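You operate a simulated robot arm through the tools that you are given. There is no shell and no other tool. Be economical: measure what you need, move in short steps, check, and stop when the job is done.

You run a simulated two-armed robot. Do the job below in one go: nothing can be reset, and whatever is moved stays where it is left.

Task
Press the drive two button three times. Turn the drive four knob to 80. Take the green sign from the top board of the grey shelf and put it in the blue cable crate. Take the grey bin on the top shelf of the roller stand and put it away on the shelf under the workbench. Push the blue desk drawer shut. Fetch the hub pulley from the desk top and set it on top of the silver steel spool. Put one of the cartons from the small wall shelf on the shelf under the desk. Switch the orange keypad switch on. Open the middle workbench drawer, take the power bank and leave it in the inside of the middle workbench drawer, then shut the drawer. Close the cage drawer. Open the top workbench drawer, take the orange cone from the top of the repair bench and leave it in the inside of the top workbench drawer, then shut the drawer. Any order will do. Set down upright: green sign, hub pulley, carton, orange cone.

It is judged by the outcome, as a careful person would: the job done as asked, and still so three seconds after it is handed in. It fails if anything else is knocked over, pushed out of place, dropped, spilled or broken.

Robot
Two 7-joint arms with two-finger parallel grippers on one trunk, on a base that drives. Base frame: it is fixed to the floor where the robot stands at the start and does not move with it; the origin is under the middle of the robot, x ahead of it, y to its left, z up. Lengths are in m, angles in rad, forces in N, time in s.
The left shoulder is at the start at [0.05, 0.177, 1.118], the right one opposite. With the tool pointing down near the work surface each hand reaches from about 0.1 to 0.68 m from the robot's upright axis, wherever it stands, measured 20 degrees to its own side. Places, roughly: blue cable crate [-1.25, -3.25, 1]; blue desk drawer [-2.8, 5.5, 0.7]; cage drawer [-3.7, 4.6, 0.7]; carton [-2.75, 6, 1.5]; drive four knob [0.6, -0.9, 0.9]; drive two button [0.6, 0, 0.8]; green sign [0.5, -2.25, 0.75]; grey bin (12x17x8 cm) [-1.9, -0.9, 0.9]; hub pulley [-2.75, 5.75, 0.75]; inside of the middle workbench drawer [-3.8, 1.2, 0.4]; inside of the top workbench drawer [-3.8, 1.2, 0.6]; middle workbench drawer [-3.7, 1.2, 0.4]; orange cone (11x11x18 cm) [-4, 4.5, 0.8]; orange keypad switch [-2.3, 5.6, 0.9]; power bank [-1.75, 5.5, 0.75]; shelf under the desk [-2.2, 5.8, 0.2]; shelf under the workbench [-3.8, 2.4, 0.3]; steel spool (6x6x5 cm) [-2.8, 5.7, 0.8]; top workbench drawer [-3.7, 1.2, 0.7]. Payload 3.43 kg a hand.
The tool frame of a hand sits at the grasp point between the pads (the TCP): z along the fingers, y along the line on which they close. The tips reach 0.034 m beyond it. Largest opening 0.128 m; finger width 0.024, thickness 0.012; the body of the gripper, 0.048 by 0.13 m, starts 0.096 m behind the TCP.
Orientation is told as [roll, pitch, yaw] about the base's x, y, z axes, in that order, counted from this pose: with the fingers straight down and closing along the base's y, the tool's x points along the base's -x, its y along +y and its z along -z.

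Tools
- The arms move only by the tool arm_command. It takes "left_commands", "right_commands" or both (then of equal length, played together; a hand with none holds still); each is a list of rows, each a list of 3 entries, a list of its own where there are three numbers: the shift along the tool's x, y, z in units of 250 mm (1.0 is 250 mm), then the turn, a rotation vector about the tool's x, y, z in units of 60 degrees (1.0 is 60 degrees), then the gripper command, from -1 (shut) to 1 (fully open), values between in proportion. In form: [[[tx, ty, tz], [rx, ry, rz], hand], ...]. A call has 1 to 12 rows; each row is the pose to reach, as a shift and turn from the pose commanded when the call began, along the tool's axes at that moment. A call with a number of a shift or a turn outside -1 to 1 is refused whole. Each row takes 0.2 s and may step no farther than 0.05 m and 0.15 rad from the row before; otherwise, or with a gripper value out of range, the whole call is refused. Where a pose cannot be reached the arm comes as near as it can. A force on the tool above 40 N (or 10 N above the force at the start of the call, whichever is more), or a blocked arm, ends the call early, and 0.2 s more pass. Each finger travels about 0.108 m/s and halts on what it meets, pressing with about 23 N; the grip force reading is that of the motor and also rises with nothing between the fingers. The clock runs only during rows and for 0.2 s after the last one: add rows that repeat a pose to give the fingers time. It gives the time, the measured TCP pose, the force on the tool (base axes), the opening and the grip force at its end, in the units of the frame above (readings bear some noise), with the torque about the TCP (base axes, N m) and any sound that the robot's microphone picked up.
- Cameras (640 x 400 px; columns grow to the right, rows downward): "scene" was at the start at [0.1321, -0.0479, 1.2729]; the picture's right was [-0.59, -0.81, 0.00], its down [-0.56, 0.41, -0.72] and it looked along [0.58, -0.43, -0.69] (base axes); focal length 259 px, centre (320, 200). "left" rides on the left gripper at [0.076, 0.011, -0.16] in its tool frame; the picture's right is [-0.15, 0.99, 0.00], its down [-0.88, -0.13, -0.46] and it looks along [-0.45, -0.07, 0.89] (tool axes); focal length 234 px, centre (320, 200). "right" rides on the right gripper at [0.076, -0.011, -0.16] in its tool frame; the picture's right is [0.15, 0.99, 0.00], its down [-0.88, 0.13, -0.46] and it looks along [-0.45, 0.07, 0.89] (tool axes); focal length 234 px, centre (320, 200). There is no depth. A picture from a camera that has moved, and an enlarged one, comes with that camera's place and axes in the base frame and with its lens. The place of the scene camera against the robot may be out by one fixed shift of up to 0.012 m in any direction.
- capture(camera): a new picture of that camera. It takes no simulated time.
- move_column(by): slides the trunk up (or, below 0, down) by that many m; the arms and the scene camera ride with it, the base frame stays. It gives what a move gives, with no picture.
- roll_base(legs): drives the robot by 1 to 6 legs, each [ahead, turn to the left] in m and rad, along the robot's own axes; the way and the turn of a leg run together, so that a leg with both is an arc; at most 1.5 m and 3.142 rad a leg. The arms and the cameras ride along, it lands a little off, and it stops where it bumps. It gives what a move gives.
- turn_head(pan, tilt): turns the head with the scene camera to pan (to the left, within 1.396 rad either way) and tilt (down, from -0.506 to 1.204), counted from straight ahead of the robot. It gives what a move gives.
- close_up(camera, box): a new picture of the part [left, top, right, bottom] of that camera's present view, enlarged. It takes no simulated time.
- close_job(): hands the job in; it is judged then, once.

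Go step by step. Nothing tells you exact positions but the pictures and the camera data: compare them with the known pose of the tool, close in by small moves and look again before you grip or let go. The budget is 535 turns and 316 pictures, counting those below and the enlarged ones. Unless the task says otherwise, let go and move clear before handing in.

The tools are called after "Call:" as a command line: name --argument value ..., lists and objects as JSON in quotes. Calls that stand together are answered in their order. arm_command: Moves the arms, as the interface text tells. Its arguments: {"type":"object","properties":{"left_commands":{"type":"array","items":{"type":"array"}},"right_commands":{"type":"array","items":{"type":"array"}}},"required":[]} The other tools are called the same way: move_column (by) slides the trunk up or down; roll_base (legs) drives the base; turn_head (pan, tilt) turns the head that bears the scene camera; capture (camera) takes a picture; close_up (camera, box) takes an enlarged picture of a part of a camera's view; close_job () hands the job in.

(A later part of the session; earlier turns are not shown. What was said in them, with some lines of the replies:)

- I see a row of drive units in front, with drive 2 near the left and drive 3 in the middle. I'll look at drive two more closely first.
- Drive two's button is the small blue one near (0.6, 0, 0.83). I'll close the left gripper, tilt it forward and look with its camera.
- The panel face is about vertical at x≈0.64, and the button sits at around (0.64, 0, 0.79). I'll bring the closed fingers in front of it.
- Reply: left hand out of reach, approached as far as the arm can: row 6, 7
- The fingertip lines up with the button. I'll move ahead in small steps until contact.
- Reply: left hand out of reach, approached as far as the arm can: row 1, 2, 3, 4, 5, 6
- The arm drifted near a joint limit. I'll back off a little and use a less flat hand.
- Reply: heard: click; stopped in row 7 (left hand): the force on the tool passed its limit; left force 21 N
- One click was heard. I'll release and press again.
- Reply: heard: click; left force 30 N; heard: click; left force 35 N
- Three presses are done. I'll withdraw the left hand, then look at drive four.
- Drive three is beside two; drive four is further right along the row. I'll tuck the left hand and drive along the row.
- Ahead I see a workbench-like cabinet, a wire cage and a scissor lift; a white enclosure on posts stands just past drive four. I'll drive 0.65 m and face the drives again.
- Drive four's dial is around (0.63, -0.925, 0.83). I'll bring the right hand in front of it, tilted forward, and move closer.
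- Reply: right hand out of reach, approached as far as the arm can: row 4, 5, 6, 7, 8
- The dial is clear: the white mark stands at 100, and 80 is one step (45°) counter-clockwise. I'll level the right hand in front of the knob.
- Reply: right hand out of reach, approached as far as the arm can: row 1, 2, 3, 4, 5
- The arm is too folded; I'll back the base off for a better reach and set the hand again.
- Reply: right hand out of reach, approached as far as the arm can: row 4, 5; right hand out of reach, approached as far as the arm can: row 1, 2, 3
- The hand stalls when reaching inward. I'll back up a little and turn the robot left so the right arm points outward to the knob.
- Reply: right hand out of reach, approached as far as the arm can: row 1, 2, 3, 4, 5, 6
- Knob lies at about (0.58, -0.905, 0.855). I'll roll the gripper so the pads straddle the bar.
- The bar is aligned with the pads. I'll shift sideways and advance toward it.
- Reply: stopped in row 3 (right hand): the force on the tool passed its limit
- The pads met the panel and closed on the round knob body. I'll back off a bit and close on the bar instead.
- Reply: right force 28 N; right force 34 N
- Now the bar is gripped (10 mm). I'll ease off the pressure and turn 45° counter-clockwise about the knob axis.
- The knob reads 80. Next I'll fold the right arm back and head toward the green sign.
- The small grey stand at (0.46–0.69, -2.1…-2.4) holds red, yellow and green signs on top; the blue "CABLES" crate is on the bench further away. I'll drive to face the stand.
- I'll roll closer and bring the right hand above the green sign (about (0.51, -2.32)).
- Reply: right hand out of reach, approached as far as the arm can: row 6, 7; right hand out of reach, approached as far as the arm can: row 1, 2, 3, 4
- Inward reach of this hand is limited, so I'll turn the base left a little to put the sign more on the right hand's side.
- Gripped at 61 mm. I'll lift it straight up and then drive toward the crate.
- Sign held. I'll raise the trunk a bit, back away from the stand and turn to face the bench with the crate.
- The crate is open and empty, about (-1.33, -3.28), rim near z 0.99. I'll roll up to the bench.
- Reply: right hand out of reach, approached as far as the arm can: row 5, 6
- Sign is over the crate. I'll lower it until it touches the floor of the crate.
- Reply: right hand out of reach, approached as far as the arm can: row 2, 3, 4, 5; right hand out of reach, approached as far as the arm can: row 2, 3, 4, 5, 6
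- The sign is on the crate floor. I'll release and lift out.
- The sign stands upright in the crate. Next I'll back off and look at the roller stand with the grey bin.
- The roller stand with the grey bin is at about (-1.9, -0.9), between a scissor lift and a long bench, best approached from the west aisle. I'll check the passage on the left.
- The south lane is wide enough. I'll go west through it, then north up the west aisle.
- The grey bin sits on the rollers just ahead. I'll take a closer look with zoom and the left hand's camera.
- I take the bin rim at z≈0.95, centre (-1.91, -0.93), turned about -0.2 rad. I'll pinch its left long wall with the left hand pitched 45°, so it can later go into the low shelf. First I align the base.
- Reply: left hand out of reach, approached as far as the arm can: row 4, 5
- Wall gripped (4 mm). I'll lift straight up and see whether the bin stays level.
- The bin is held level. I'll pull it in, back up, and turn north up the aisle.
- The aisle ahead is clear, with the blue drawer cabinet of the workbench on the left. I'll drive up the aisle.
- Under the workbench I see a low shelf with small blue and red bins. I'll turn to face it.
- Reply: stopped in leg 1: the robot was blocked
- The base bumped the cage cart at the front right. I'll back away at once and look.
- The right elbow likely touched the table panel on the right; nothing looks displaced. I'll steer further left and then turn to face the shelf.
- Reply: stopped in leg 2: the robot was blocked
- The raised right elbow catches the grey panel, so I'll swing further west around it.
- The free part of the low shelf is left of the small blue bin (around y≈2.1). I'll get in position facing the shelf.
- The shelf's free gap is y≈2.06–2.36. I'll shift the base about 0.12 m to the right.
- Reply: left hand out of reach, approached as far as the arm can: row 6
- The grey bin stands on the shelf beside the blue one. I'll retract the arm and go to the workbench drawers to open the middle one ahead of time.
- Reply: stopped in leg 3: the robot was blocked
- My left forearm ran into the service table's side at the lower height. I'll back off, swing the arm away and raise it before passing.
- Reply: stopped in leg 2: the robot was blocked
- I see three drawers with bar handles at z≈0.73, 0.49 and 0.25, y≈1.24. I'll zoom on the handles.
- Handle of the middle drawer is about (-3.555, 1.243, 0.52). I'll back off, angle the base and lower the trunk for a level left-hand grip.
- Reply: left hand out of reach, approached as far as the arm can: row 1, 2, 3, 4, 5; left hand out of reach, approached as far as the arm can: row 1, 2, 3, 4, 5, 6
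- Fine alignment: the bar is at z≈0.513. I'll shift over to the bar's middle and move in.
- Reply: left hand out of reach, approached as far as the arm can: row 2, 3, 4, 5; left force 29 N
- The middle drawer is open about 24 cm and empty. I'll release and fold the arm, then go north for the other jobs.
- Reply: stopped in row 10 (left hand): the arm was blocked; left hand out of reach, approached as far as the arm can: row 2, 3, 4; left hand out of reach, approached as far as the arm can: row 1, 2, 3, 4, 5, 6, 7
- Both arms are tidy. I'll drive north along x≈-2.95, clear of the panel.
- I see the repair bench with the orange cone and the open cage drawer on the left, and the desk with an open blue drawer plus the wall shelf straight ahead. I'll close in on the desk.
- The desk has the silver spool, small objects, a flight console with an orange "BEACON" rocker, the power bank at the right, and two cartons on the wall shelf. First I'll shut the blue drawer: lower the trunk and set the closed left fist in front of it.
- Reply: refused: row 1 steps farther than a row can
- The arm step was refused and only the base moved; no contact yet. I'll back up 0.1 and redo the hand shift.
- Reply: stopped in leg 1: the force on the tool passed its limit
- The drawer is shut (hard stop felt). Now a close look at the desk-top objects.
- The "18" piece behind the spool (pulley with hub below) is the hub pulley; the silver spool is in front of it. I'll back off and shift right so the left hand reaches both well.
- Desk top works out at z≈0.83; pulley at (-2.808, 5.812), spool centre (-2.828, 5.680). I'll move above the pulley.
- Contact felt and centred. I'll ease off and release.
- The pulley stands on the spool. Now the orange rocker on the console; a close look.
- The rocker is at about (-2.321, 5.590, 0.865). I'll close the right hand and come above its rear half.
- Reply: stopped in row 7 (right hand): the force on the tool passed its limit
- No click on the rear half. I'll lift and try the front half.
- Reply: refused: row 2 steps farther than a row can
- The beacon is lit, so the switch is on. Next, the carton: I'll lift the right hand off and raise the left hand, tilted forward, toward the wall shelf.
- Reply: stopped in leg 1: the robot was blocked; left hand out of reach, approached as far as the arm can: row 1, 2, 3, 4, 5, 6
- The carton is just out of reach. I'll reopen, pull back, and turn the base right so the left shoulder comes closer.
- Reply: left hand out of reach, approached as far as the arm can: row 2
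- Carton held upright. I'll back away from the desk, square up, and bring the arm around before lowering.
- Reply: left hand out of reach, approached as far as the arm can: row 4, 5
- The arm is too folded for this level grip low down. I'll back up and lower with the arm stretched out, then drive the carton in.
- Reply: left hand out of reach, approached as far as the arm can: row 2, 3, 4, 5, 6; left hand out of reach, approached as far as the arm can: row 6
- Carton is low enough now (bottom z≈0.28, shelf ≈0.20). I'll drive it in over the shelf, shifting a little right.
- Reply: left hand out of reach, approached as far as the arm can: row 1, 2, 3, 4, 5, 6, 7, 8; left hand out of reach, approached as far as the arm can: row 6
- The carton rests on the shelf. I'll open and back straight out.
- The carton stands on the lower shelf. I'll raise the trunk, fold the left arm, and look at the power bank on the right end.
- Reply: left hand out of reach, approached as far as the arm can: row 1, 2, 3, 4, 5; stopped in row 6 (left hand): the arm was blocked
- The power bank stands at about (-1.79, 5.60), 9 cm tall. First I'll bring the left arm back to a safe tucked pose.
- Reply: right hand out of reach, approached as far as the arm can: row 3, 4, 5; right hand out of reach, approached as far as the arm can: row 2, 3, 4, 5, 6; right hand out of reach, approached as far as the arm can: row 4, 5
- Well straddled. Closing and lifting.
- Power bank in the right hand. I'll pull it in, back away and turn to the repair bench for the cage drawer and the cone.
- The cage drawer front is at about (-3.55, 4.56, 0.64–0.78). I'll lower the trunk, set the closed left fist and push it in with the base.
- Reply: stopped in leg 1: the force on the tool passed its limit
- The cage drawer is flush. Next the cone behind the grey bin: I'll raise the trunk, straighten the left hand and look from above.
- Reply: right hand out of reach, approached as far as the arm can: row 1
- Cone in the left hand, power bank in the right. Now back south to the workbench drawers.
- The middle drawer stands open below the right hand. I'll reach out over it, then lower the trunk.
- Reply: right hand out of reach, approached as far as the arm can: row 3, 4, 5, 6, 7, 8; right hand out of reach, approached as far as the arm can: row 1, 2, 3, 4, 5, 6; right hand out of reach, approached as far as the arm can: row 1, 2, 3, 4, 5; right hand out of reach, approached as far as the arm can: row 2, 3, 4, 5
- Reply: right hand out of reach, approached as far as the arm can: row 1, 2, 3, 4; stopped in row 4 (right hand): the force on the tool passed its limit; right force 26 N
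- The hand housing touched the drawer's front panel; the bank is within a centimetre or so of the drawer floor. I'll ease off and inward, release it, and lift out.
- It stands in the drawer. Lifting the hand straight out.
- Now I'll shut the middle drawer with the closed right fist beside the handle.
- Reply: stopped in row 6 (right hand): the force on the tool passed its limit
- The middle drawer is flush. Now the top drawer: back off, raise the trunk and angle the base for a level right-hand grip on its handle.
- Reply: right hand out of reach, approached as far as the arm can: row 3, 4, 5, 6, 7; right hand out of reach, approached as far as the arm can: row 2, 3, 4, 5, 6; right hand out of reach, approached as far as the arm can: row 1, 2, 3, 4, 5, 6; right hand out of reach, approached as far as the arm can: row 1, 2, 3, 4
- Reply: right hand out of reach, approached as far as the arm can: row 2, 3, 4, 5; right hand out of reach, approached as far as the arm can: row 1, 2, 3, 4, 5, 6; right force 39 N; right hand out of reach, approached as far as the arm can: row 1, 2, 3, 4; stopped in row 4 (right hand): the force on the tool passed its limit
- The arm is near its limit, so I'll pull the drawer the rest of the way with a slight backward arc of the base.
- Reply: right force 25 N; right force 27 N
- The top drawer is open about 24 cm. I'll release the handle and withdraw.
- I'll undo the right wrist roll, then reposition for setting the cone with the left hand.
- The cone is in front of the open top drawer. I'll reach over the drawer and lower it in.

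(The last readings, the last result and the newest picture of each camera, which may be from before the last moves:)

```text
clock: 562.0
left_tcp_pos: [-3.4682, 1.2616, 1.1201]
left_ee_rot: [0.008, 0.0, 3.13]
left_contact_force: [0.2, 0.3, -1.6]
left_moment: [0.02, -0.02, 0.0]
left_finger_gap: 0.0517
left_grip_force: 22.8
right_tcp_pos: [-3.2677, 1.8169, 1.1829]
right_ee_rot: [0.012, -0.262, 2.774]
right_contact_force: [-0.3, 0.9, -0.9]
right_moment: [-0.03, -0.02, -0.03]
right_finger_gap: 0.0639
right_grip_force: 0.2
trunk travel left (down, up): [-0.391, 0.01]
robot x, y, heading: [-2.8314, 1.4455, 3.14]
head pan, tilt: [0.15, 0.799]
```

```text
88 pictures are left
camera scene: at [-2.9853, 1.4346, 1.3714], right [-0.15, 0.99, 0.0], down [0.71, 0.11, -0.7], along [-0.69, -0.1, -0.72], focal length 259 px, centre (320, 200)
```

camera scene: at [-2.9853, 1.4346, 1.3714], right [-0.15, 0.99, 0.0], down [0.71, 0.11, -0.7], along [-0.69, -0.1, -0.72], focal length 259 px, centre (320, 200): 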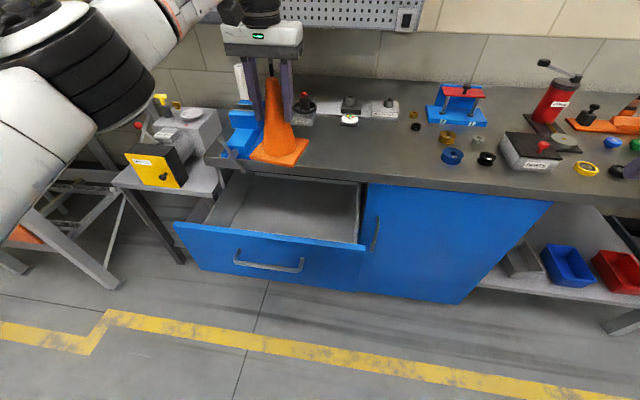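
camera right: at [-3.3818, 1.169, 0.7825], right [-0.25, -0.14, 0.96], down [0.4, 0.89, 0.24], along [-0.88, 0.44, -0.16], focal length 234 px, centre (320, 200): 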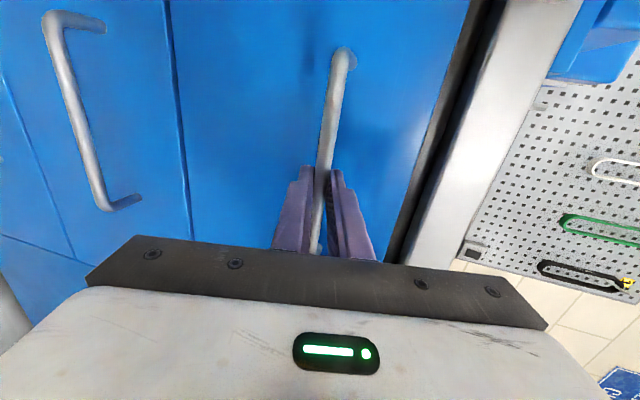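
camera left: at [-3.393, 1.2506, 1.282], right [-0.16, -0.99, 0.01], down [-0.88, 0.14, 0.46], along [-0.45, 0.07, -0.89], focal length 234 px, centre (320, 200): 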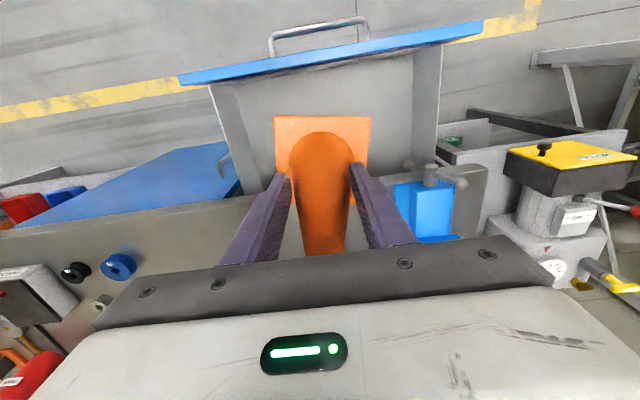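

Call:
move_column --by -0.33

Call:
capture --camera "scene"

Call:
capture --camera "left"

```text
clock: 565.2
left_tcp_pos: [-3.469, 1.2594, 0.7909]
left_ee_rot: [0.004, 0.0, 3.136]
left_contact_force: [0.6, 0.2, -0.3]
left_moment: [0.02, -0.04, -0.02]
left_finger_gap: 0.0518
left_grip_force: 22.7
right_tcp_pos: [-3.2694, 1.8155, 0.8542]
right_ee_rot: [0.009, -0.264, 2.772]
right_contact_force: [-0.2, 0.7, 0.2]
right_moment: [-0.02, -0.03, 0.0]
right_finger_gap: 0.064
right_grip_force: 0.1
trunk travel left (down, up): [-0.061, 0.34]
robot x, y, heading: [-2.829, 1.4443, 3.139]
head pan, tilt: [0.15, 0.799]
```

```text
87 pictures are left
camera scene: at [-2.985, 1.4331, 1.0415], right [-0.15, 0.99, 0.0], down [0.71, 0.11, -0.7], along [-0.69, -0.1, -0.72], focal length 259 px, centre (320, 200)
```

scene: 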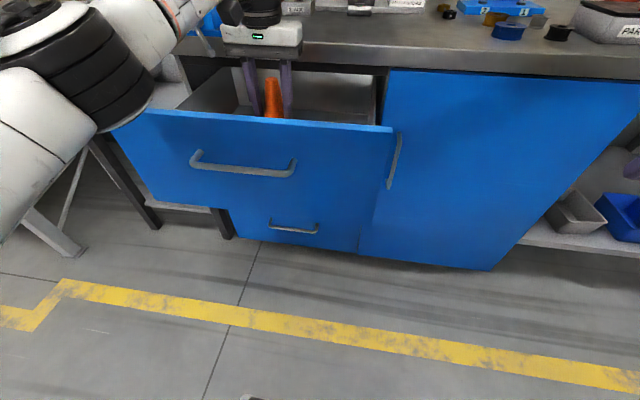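

```text
86 pictures are left
camera left: at [-3.3927, 1.2486, 0.9517], right [-0.15, -0.99, 0.0], down [-0.88, 0.14, 0.46], along [-0.45, 0.07, -0.89], focal length 234 px, centre (320, 200)
```

left: 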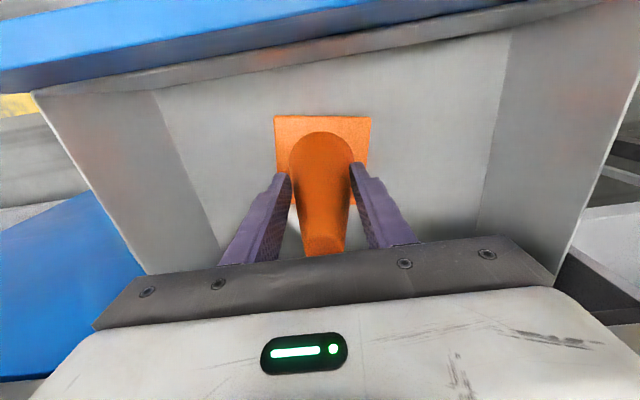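

Call:
arm_command --left_commands '[[[0, 0, 0.08], [0, 0, 0], -1], [[0, 0, 0.14], [0, 0, 0], -1], [[0, 0, 0.18], [0, 0, 0], -1], [[0, 0, 0.21], [0, 0, 0], -1], [[0, 0, 0.24], [0, 0, 0], -1], [[0, 0, 0.27], [0, 0, 0], -1], [[0, 0, 0.3], [0, 0, 0], -1], [[0, 0, 0.33], [0, 0, 0], -1]]'

Call:
capture --camera "left"

```text
clock: 567.0
left_tcp_pos: [-3.4683, 1.2583, 0.7129]
left_ee_rot: [0.004, -0.008, 3.133]
left_contact_force: [-1.2, 0.2, 24.0]
left_moment: [0.01, 0.3, 0.0]
left_finger_gap: 0.0571
left_grip_force: 23.0
right_tcp_pos: [-3.2672, 1.8181, 0.8553]
right_ee_rot: [0.013, -0.266, 2.774]
right_contact_force: [-0.1, 0.3, -0.1]
right_moment: [-0.01, -0.03, 0.01]
right_finger_gap: 0.064
right_grip_force: 0.1
trunk travel left (down, up): [-0.061, 0.34]
robot x, y, heading: [-2.8315, 1.4444, 3.141]
head pan, tilt: [0.15, 0.799]
```

```text
85 pictures are left
camera left: at [-3.3912, 1.2487, 0.873], right [-0.15, -0.99, 0.0], down [-0.88, 0.14, 0.46], along [-0.46, 0.07, -0.89], focal length 234 px, centre (320, 200)
```

left: 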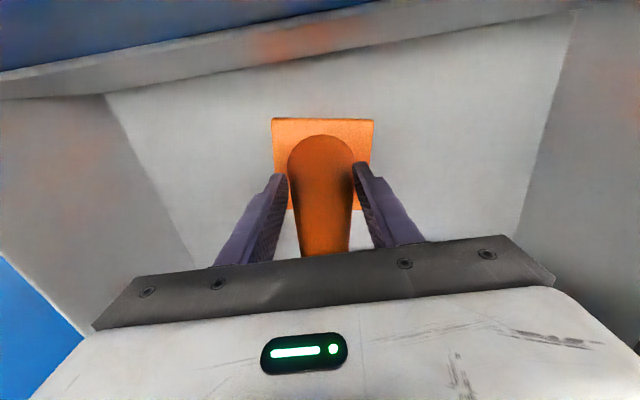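

The cone stands on the drawer floor. I'll release and lift straight out.

Call:
arm_command --left_commands '[[[0, 0, -0.02], [0, 0, 0], -0.5], [[0, 0, -0.02], [0, 0, 0], 0.4], [[0, 0, -0.02], [0, 0, 0], 0.45], [[0, 0, -0.14], [0, 0, 0], 0.45], [[0, 0, -0.3], [0, 0, 0], 0.45], [[0, 0, -0.48], [0, 0, 0], 0.45], [[0, 0, -0.66], [0, 0, 0], 0.45], [[0, 0, -0.84], [0, 0, 0], 0.45], [[0, 0, -1.0], [0, 0, 0], 0.45]]'

Call:
capture --camera "left"

```text
clock: 569.0
left_tcp_pos: [-3.4277, 1.2586, 0.9245]
left_ee_rot: [0.007, -0.009, 3.13]
left_contact_force: [0.6, 0.1, -0.8]
left_moment: [0.05, 0.01, -0.02]
left_finger_gap: 0.0928
left_grip_force: 0.0
left hand out of reach, approached as far as the arm can: row 6, 7, 8, 9
right_tcp_pos: [-3.2672, 1.8177, 0.8543]
right_ee_rot: [0.011, -0.264, 2.774]
right_contact_force: [-0.2, -0.8, -0.5]
right_moment: [0.04, 0.02, 0.02]
right_finger_gap: 0.0639
right_grip_force: 0.0
trunk travel left (down, up): [-0.061, 0.34]
robot x, y, heading: [-2.8272, 1.4414, 3.146]
head pan, tilt: [0.15, 0.799]
```

```text
84 pictures are left
camera left: at [-3.3508, 1.2476, 1.0845], right [-0.16, -0.99, 0.01], down [-0.87, 0.15, 0.46], along [-0.46, 0.07, -0.89], focal length 234 px, centre (320, 200)
```

left: 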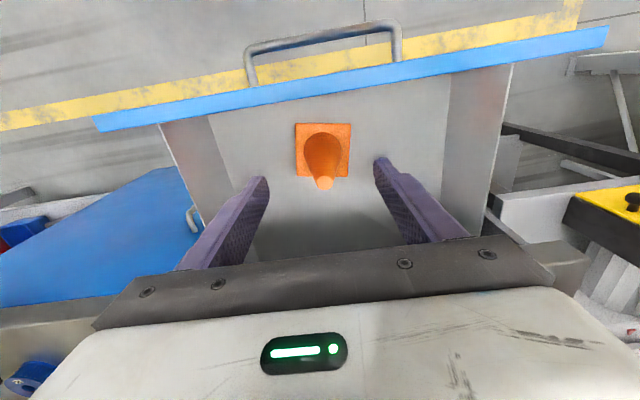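

Call:
roll_base --legs '[[-0.3, 0]]'

Call:
arm_command --left_commands '[[[-0.06, 0.11, 0.11], [0, -0.1, 0], 0], [[-0.12, 0.22, 0.22], [0, -0.2, 0], -0.5], [[-0.18, 0.33, 0.33], [0, -0.3, 0], -1], [[-0.24, 0.44, 0.44], [0, -0.4, 0], -1], [[-0.3, 0.55, 0.55], [0, -0.5, 0], -1], [[-0.4, 0.66, 0.66], [0, -0.57, 0], -1], [[-0.45, 0.66, 0.68], [0, -0.57, 0], -1]]'

Call:
capture --camera "scene"

```text
clock: 570.9
left_tcp_pos: [-3.1622, 1.2569, 0.9236]
left_ee_rot: [0.01, -0.008, 3.121]
left_contact_force: [-0.2, 1.0, -0.6]
left_moment: [-0.02, 0.04, -0.01]
left_finger_gap: 0.0928
left_grip_force: 0.1
right_tcp_pos: [-3.0004, 1.8113, 0.8533]
right_ee_rot: [0.011, -0.263, 2.767]
right_contact_force: [-0.2, -0.4, 0.5]
right_moment: [-0.02, 0.02, 0.0]
right_finger_gap: 0.064
right_grip_force: 0.0
trunk travel left (down, up): [-0.061, 0.34]
robot x, y, heading: [-2.5677, 1.4317, 3.13]
head pan, tilt: [0.15, 0.799]
stopped in leg 1: the robot was blocked; the commanded pose is now the measured one
```

```text
clock: 572.5
left_tcp_pos: [-3.2805, 1.09, 0.7549]
left_ee_rot: [0.008, -0.606, 3.116]
left_contact_force: [0.4, -0.2, -0.9]
left_moment: [0.0, 0.0, -0.01]
left_finger_gap: 0.0
left_grip_force: 22.6
right_tcp_pos: [-2.9997, 1.8105, 0.8538]
right_ee_rot: [0.012, -0.264, 2.766]
right_contact_force: [-0.6, 0.2, 0.2]
right_moment: [0.03, -0.03, 0.01]
right_finger_gap: 0.0642
right_grip_force: 0.1
trunk travel left (down, up): [-0.061, 0.34]
robot x, y, heading: [-2.5641, 1.4334, 3.132]
head pan, tilt: [0.15, 0.799]
```

```text
83 pictures are left
camera scene: at [-2.7196, 1.4214, 1.0415], right [-0.14, 0.99, 0.0], down [0.71, 0.1, -0.7], along [-0.69, -0.1, -0.72], focal length 259 px, centre (320, 200)
```

scene: 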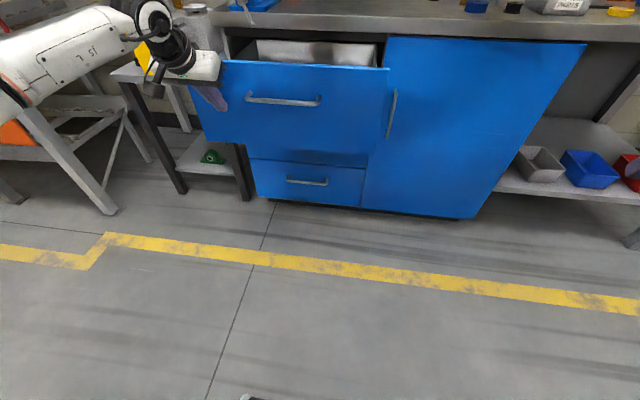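

Backing was blocked by something behind/right; I'll look there before going on.

Call:
turn_head --pan -1.39 --tilt 0.5

Call:
capture --camera "scene"

```text
clock: 574.2
left_tcp_pos: [-3.2803, 1.0899, 0.7545]
left_ee_rot: [0.008, -0.604, 3.115]
left_contact_force: [-0.7, 0.8, 0.3]
left_moment: [0.01, -0.02, 0.0]
left_finger_gap: 0.0
left_grip_force: 22.7
right_tcp_pos: [-3.0013, 1.8099, 0.854]
right_ee_rot: [0.013, -0.263, 2.766]
right_contact_force: [-0.2, 0.1, 0.4]
right_moment: [0.03, -0.03, 0.01]
right_finger_gap: 0.064
right_grip_force: 0.0
trunk travel left (down, up): [-0.061, 0.34]
robot x, y, heading: [-2.5663, 1.4309, 3.133]
head pan, tilt: [-1.389, 0.499]
```

```text
82 pictures are left
camera scene: at [-2.6553, 1.5224, 1.0675], right [0.99, 0.17, 0.0], down [0.08, -0.47, -0.88], along [-0.15, 0.86, -0.48], focal length 259 px, centre (320, 200)
```

scene: 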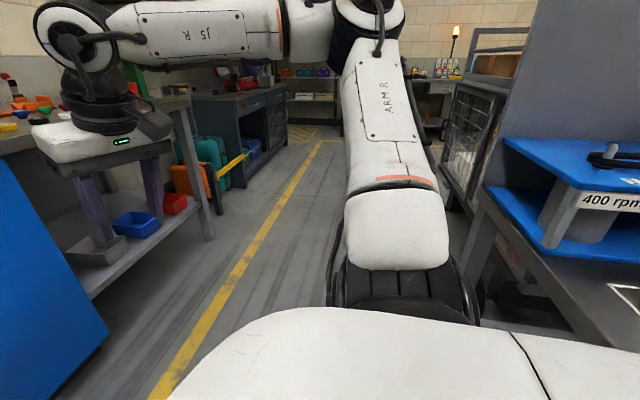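

Only the upper arm brushed the service table edge; nothing moved. Now I push the top drawer shut.

Call:
roll_base --legs '[[0.15, 0]]'

Call:
turn_head --pan 0.15 --tilt 0.75

Call:
capture --camera "scene"

```text
clock: 575.5
left_tcp_pos: [-3.4286, 1.0902, 0.7552]
left_ee_rot: [0.009, -0.604, 3.119]
left_contact_force: [-0.3, 0.6, 0.2]
left_moment: [0.06, -0.01, 0.01]
left_finger_gap: 0.0
left_grip_force: 23.1
right_tcp_pos: [-3.1515, 1.8107, 0.8542]
right_ee_rot: [0.012, -0.266, 2.77]
right_contact_force: [-0.8, 0.9, 0.1]
right_moment: [0.0, 0.03, -0.01]
right_finger_gap: 0.064
right_grip_force: 0.0
trunk travel left (down, up): [-0.061, 0.34]
robot x, y, heading: [-2.7135, 1.4281, 3.137]
head pan, tilt: [-1.389, 0.499]
```

```text
clock: 577.2
left_tcp_pos: [-3.4282, 1.0887, 0.7537]
left_ee_rot: [0.009, -0.604, 3.119]
left_contact_force: [-0.5, 0.0, 0.6]
left_moment: [0.0, 0.01, -0.02]
left_finger_gap: 0.0
left_grip_force: 23.0
right_tcp_pos: [-3.1513, 1.8103, 0.8542]
right_ee_rot: [0.012, -0.266, 2.771]
right_contact_force: [0.1, -0.1, -0.1]
right_moment: [0.0, 0.01, 0.0]
right_finger_gap: 0.064
right_grip_force: 0.1
trunk travel left (down, up): [-0.061, 0.34]
robot x, y, heading: [-2.7126, 1.4336, 3.133]
head pan, tilt: [0.15, 0.75]
```

```text
81 pictures are left
camera scene: at [-2.8711, 1.422, 1.0455], right [-0.14, 0.99, 0.0], down [0.68, 0.1, -0.73], along [-0.72, -0.1, -0.68], focal length 259 px, centre (320, 200)
```

scene: 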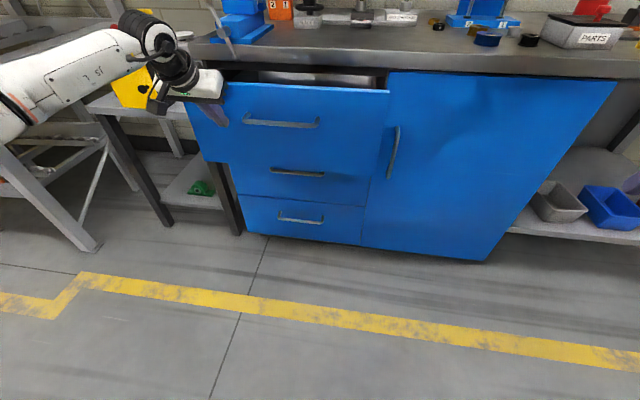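

Call:
roll_base --legs '[[0.08, 0]]'

Call:
close_up --camera "scene" --box '[120, 0, 440, 220]'

```text
clock: 578.2
left_tcp_pos: [-3.5069, 1.0893, 0.7552]
left_ee_rot: [0.008, -0.603, 3.12]
left_contact_force: [0.4, -0.2, 0.9]
left_moment: [-0.02, 0.03, 0.03]
left_finger_gap: 0.0
left_grip_force: 23.2
right_tcp_pos: [-3.2294, 1.8114, 0.8532]
right_ee_rot: [0.014, -0.267, 2.769]
right_contact_force: [-0.2, 0.7, -0.4]
right_moment: [-0.01, 0.0, -0.01]
right_finger_gap: 0.064
right_grip_force: 0.1
trunk travel left (down, up): [-0.061, 0.34]
robot x, y, heading: [-2.7933, 1.4336, 3.132]
head pan, tilt: [0.15, 0.75]
```

```text
1.82 times, centred on (280, 110) of scene
camera zoom: at [-2.9496, 1.4224, 1.0455], right [-0.14, 0.99, 0.0], down [0.68, 0.1, -0.73], along [-0.72, -0.1, -0.68], focal length 470 px, centre (393, 364)
```

zoom: 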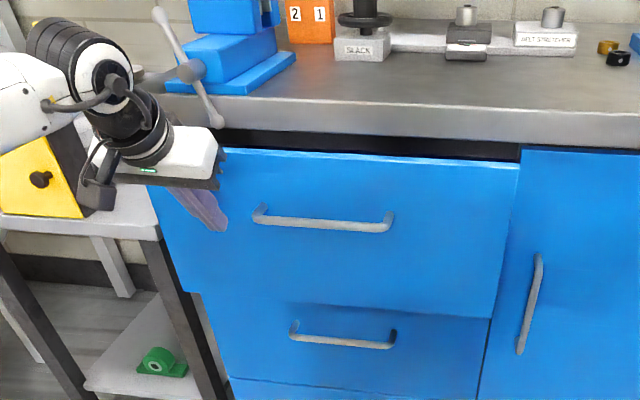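

Call:
roll_base --legs '[[0.035, 0]]'

Call:
roll_base --legs '[[0.03, 0]]'

Call:
close_up --camera "scene" --box '[120, 0, 440, 220]'

```text
clock: 579.1
left_tcp_pos: [-3.5407, 1.0903, 0.7533]
left_ee_rot: [0.009, -0.604, 3.119]
left_contact_force: [-0.5, -0.4, 0.8]
left_moment: [0.02, -0.01, 0.01]
left_finger_gap: 0.0001
left_grip_force: 22.4
right_tcp_pos: [-3.264, 1.8115, 0.8544]
right_ee_rot: [0.011, -0.266, 2.77]
right_contact_force: [1.1, 0.4, 0.3]
right_moment: [0.0, -0.03, 0.01]
right_finger_gap: 0.0641
right_grip_force: 0.2
trunk travel left (down, up): [-0.061, 0.34]
robot x, y, heading: [-2.8262, 1.4296, 3.135]
head pan, tilt: [0.15, 0.75]
```

```text
clock: 580.0
left_tcp_pos: [-3.5624, 1.0888, 0.7547]
left_ee_rot: [0.005, -0.594, 3.121]
left_contact_force: [1.0, 0.2, 0.4]
left_moment: [-0.01, -0.01, 0.0]
left_finger_gap: 0.0
left_grip_force: 22.7
right_tcp_pos: [-3.2897, 1.8095, 0.8536]
right_ee_rot: [0.012, -0.265, 2.772]
right_contact_force: [0.4, 0.7, 0.0]
right_moment: [-0.01, -0.05, 0.02]
right_finger_gap: 0.064
right_grip_force: 0.0
trunk travel left (down, up): [-0.061, 0.34]
robot x, y, heading: [-2.8539, 1.432, 3.136]
head pan, tilt: [0.15, 0.75]
stopped in leg 1: the force on the tool passed its limit (the readings are from after the stop); the commanded pose is now the measured one
```

```text
1.82 times, centred on (280, 110) of scene
camera zoom: at [-3.0087, 1.4226, 1.0455], right [-0.14, 0.99, 0.0], down [0.67, 0.1, -0.73], along [-0.72, -0.11, -0.68], focal length 470 px, centre (393, 364)
```

zoom: 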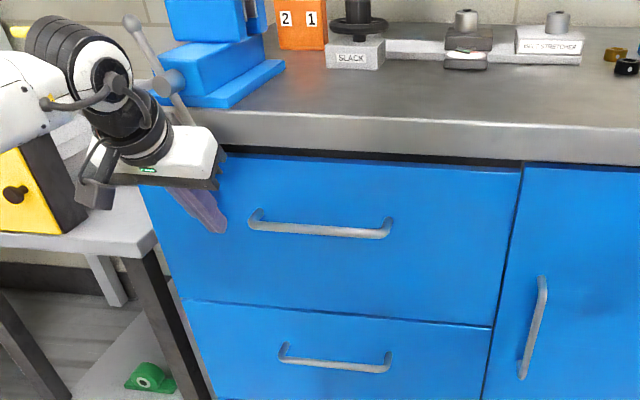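

Flush. I'll back the fist off and take a last look.

Call:
roll_base --legs '[[-0.15, 0]]'

Call:
capture --camera "scene"

Call:
turn_head --pan -0.6 --tilt 0.6

Call:
capture --camera "scene"

```text
clock: 581.4
left_tcp_pos: [-3.415, 1.0888, 0.755]
left_ee_rot: [0.007, -0.595, 3.122]
left_contact_force: [0.1, 1.1, 0.3]
left_moment: [0.03, 0.01, -0.01]
left_finger_gap: 0.0
left_grip_force: 23.3
right_tcp_pos: [-3.1403, 1.8094, 0.8541]
right_ee_rot: [0.011, -0.263, 2.772]
right_contact_force: [-0.4, -0.1, -0.6]
right_moment: [-0.03, -0.01, 0.02]
right_finger_gap: 0.0641
right_grip_force: 0.0
trunk travel left (down, up): [-0.061, 0.34]
robot x, y, heading: [-2.7034, 1.4356, 3.138]
head pan, tilt: [0.15, 0.75]
```

```text
78 pictures are left
camera scene: at [-2.86, 1.4218, 1.0455], right [-0.14, 0.99, 0.0], down [0.67, 0.1, -0.73], along [-0.72, -0.11, -0.68], focal length 259 px, centre (320, 200)
```

scene: 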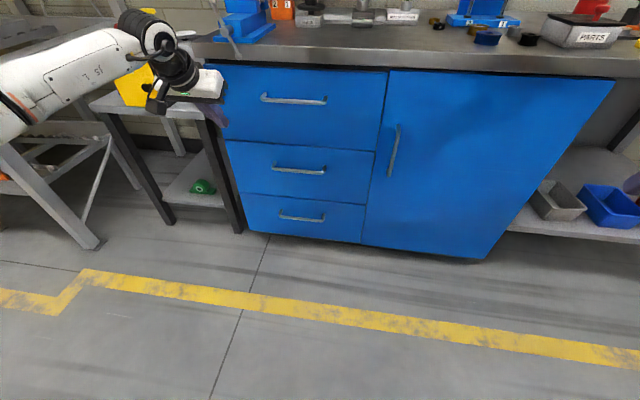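

```text
clock: 582.5
left_tcp_pos: [-3.4136, 1.0881, 0.7557]
left_ee_rot: [0.009, -0.595, 3.124]
left_contact_force: [0.4, 0.0, 0.1]
left_moment: [0.01, 0.02, 0.01]
left_finger_gap: 0.0001
left_grip_force: 22.9
right_tcp_pos: [-3.1421, 1.8087, 0.8545]
right_ee_rot: [0.014, -0.265, 2.772]
right_contact_force: [0.4, 0.7, -0.3]
right_moment: [0.0, -0.04, 0.0]
right_finger_gap: 0.0641
right_grip_force: 0.0
trunk travel left (down, up): [-0.061, 0.34]
robot x, y, heading: [-2.7002, 1.4325, 3.132]
head pan, tilt: [-0.6, 0.6]
```

```text
77 pictures are left
camera scene: at [-2.8507, 1.484, 1.0584], right [0.57, 0.82, 0.0], down [0.47, -0.32, -0.82], along [-0.68, 0.47, -0.57], focal length 259 px, centre (320, 200)
```

scene: 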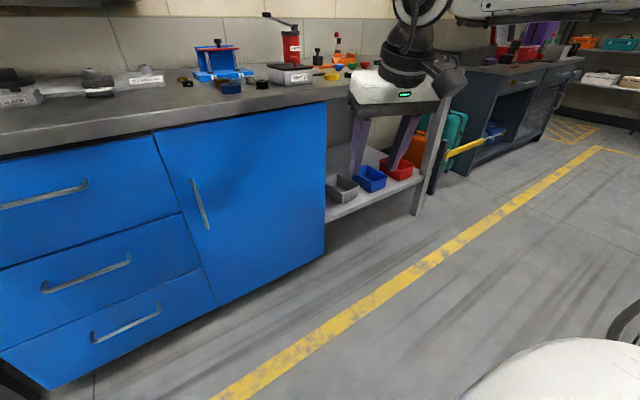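

The drawers are flush, the bin is on its shelf, both hands are empty and clear, and every item on the list is done. Handing in.

Call:
close_job

```text
The job is handed in.
```

Every task on your list is done and the job is handed in, though I had to guess which object was the hub pulley. I took it to be the small cylinder marked "18" on the desk.

While driving, the robot bumped things a few times:
- **Service table:** its arms touched the table or its panel about four times.
- **Desk:** its base nudged the front of the desk once.

I saw nothing knocked over or moved by any of these in the pictures. I did not go back for a final look at the drives, the crate or the desk.
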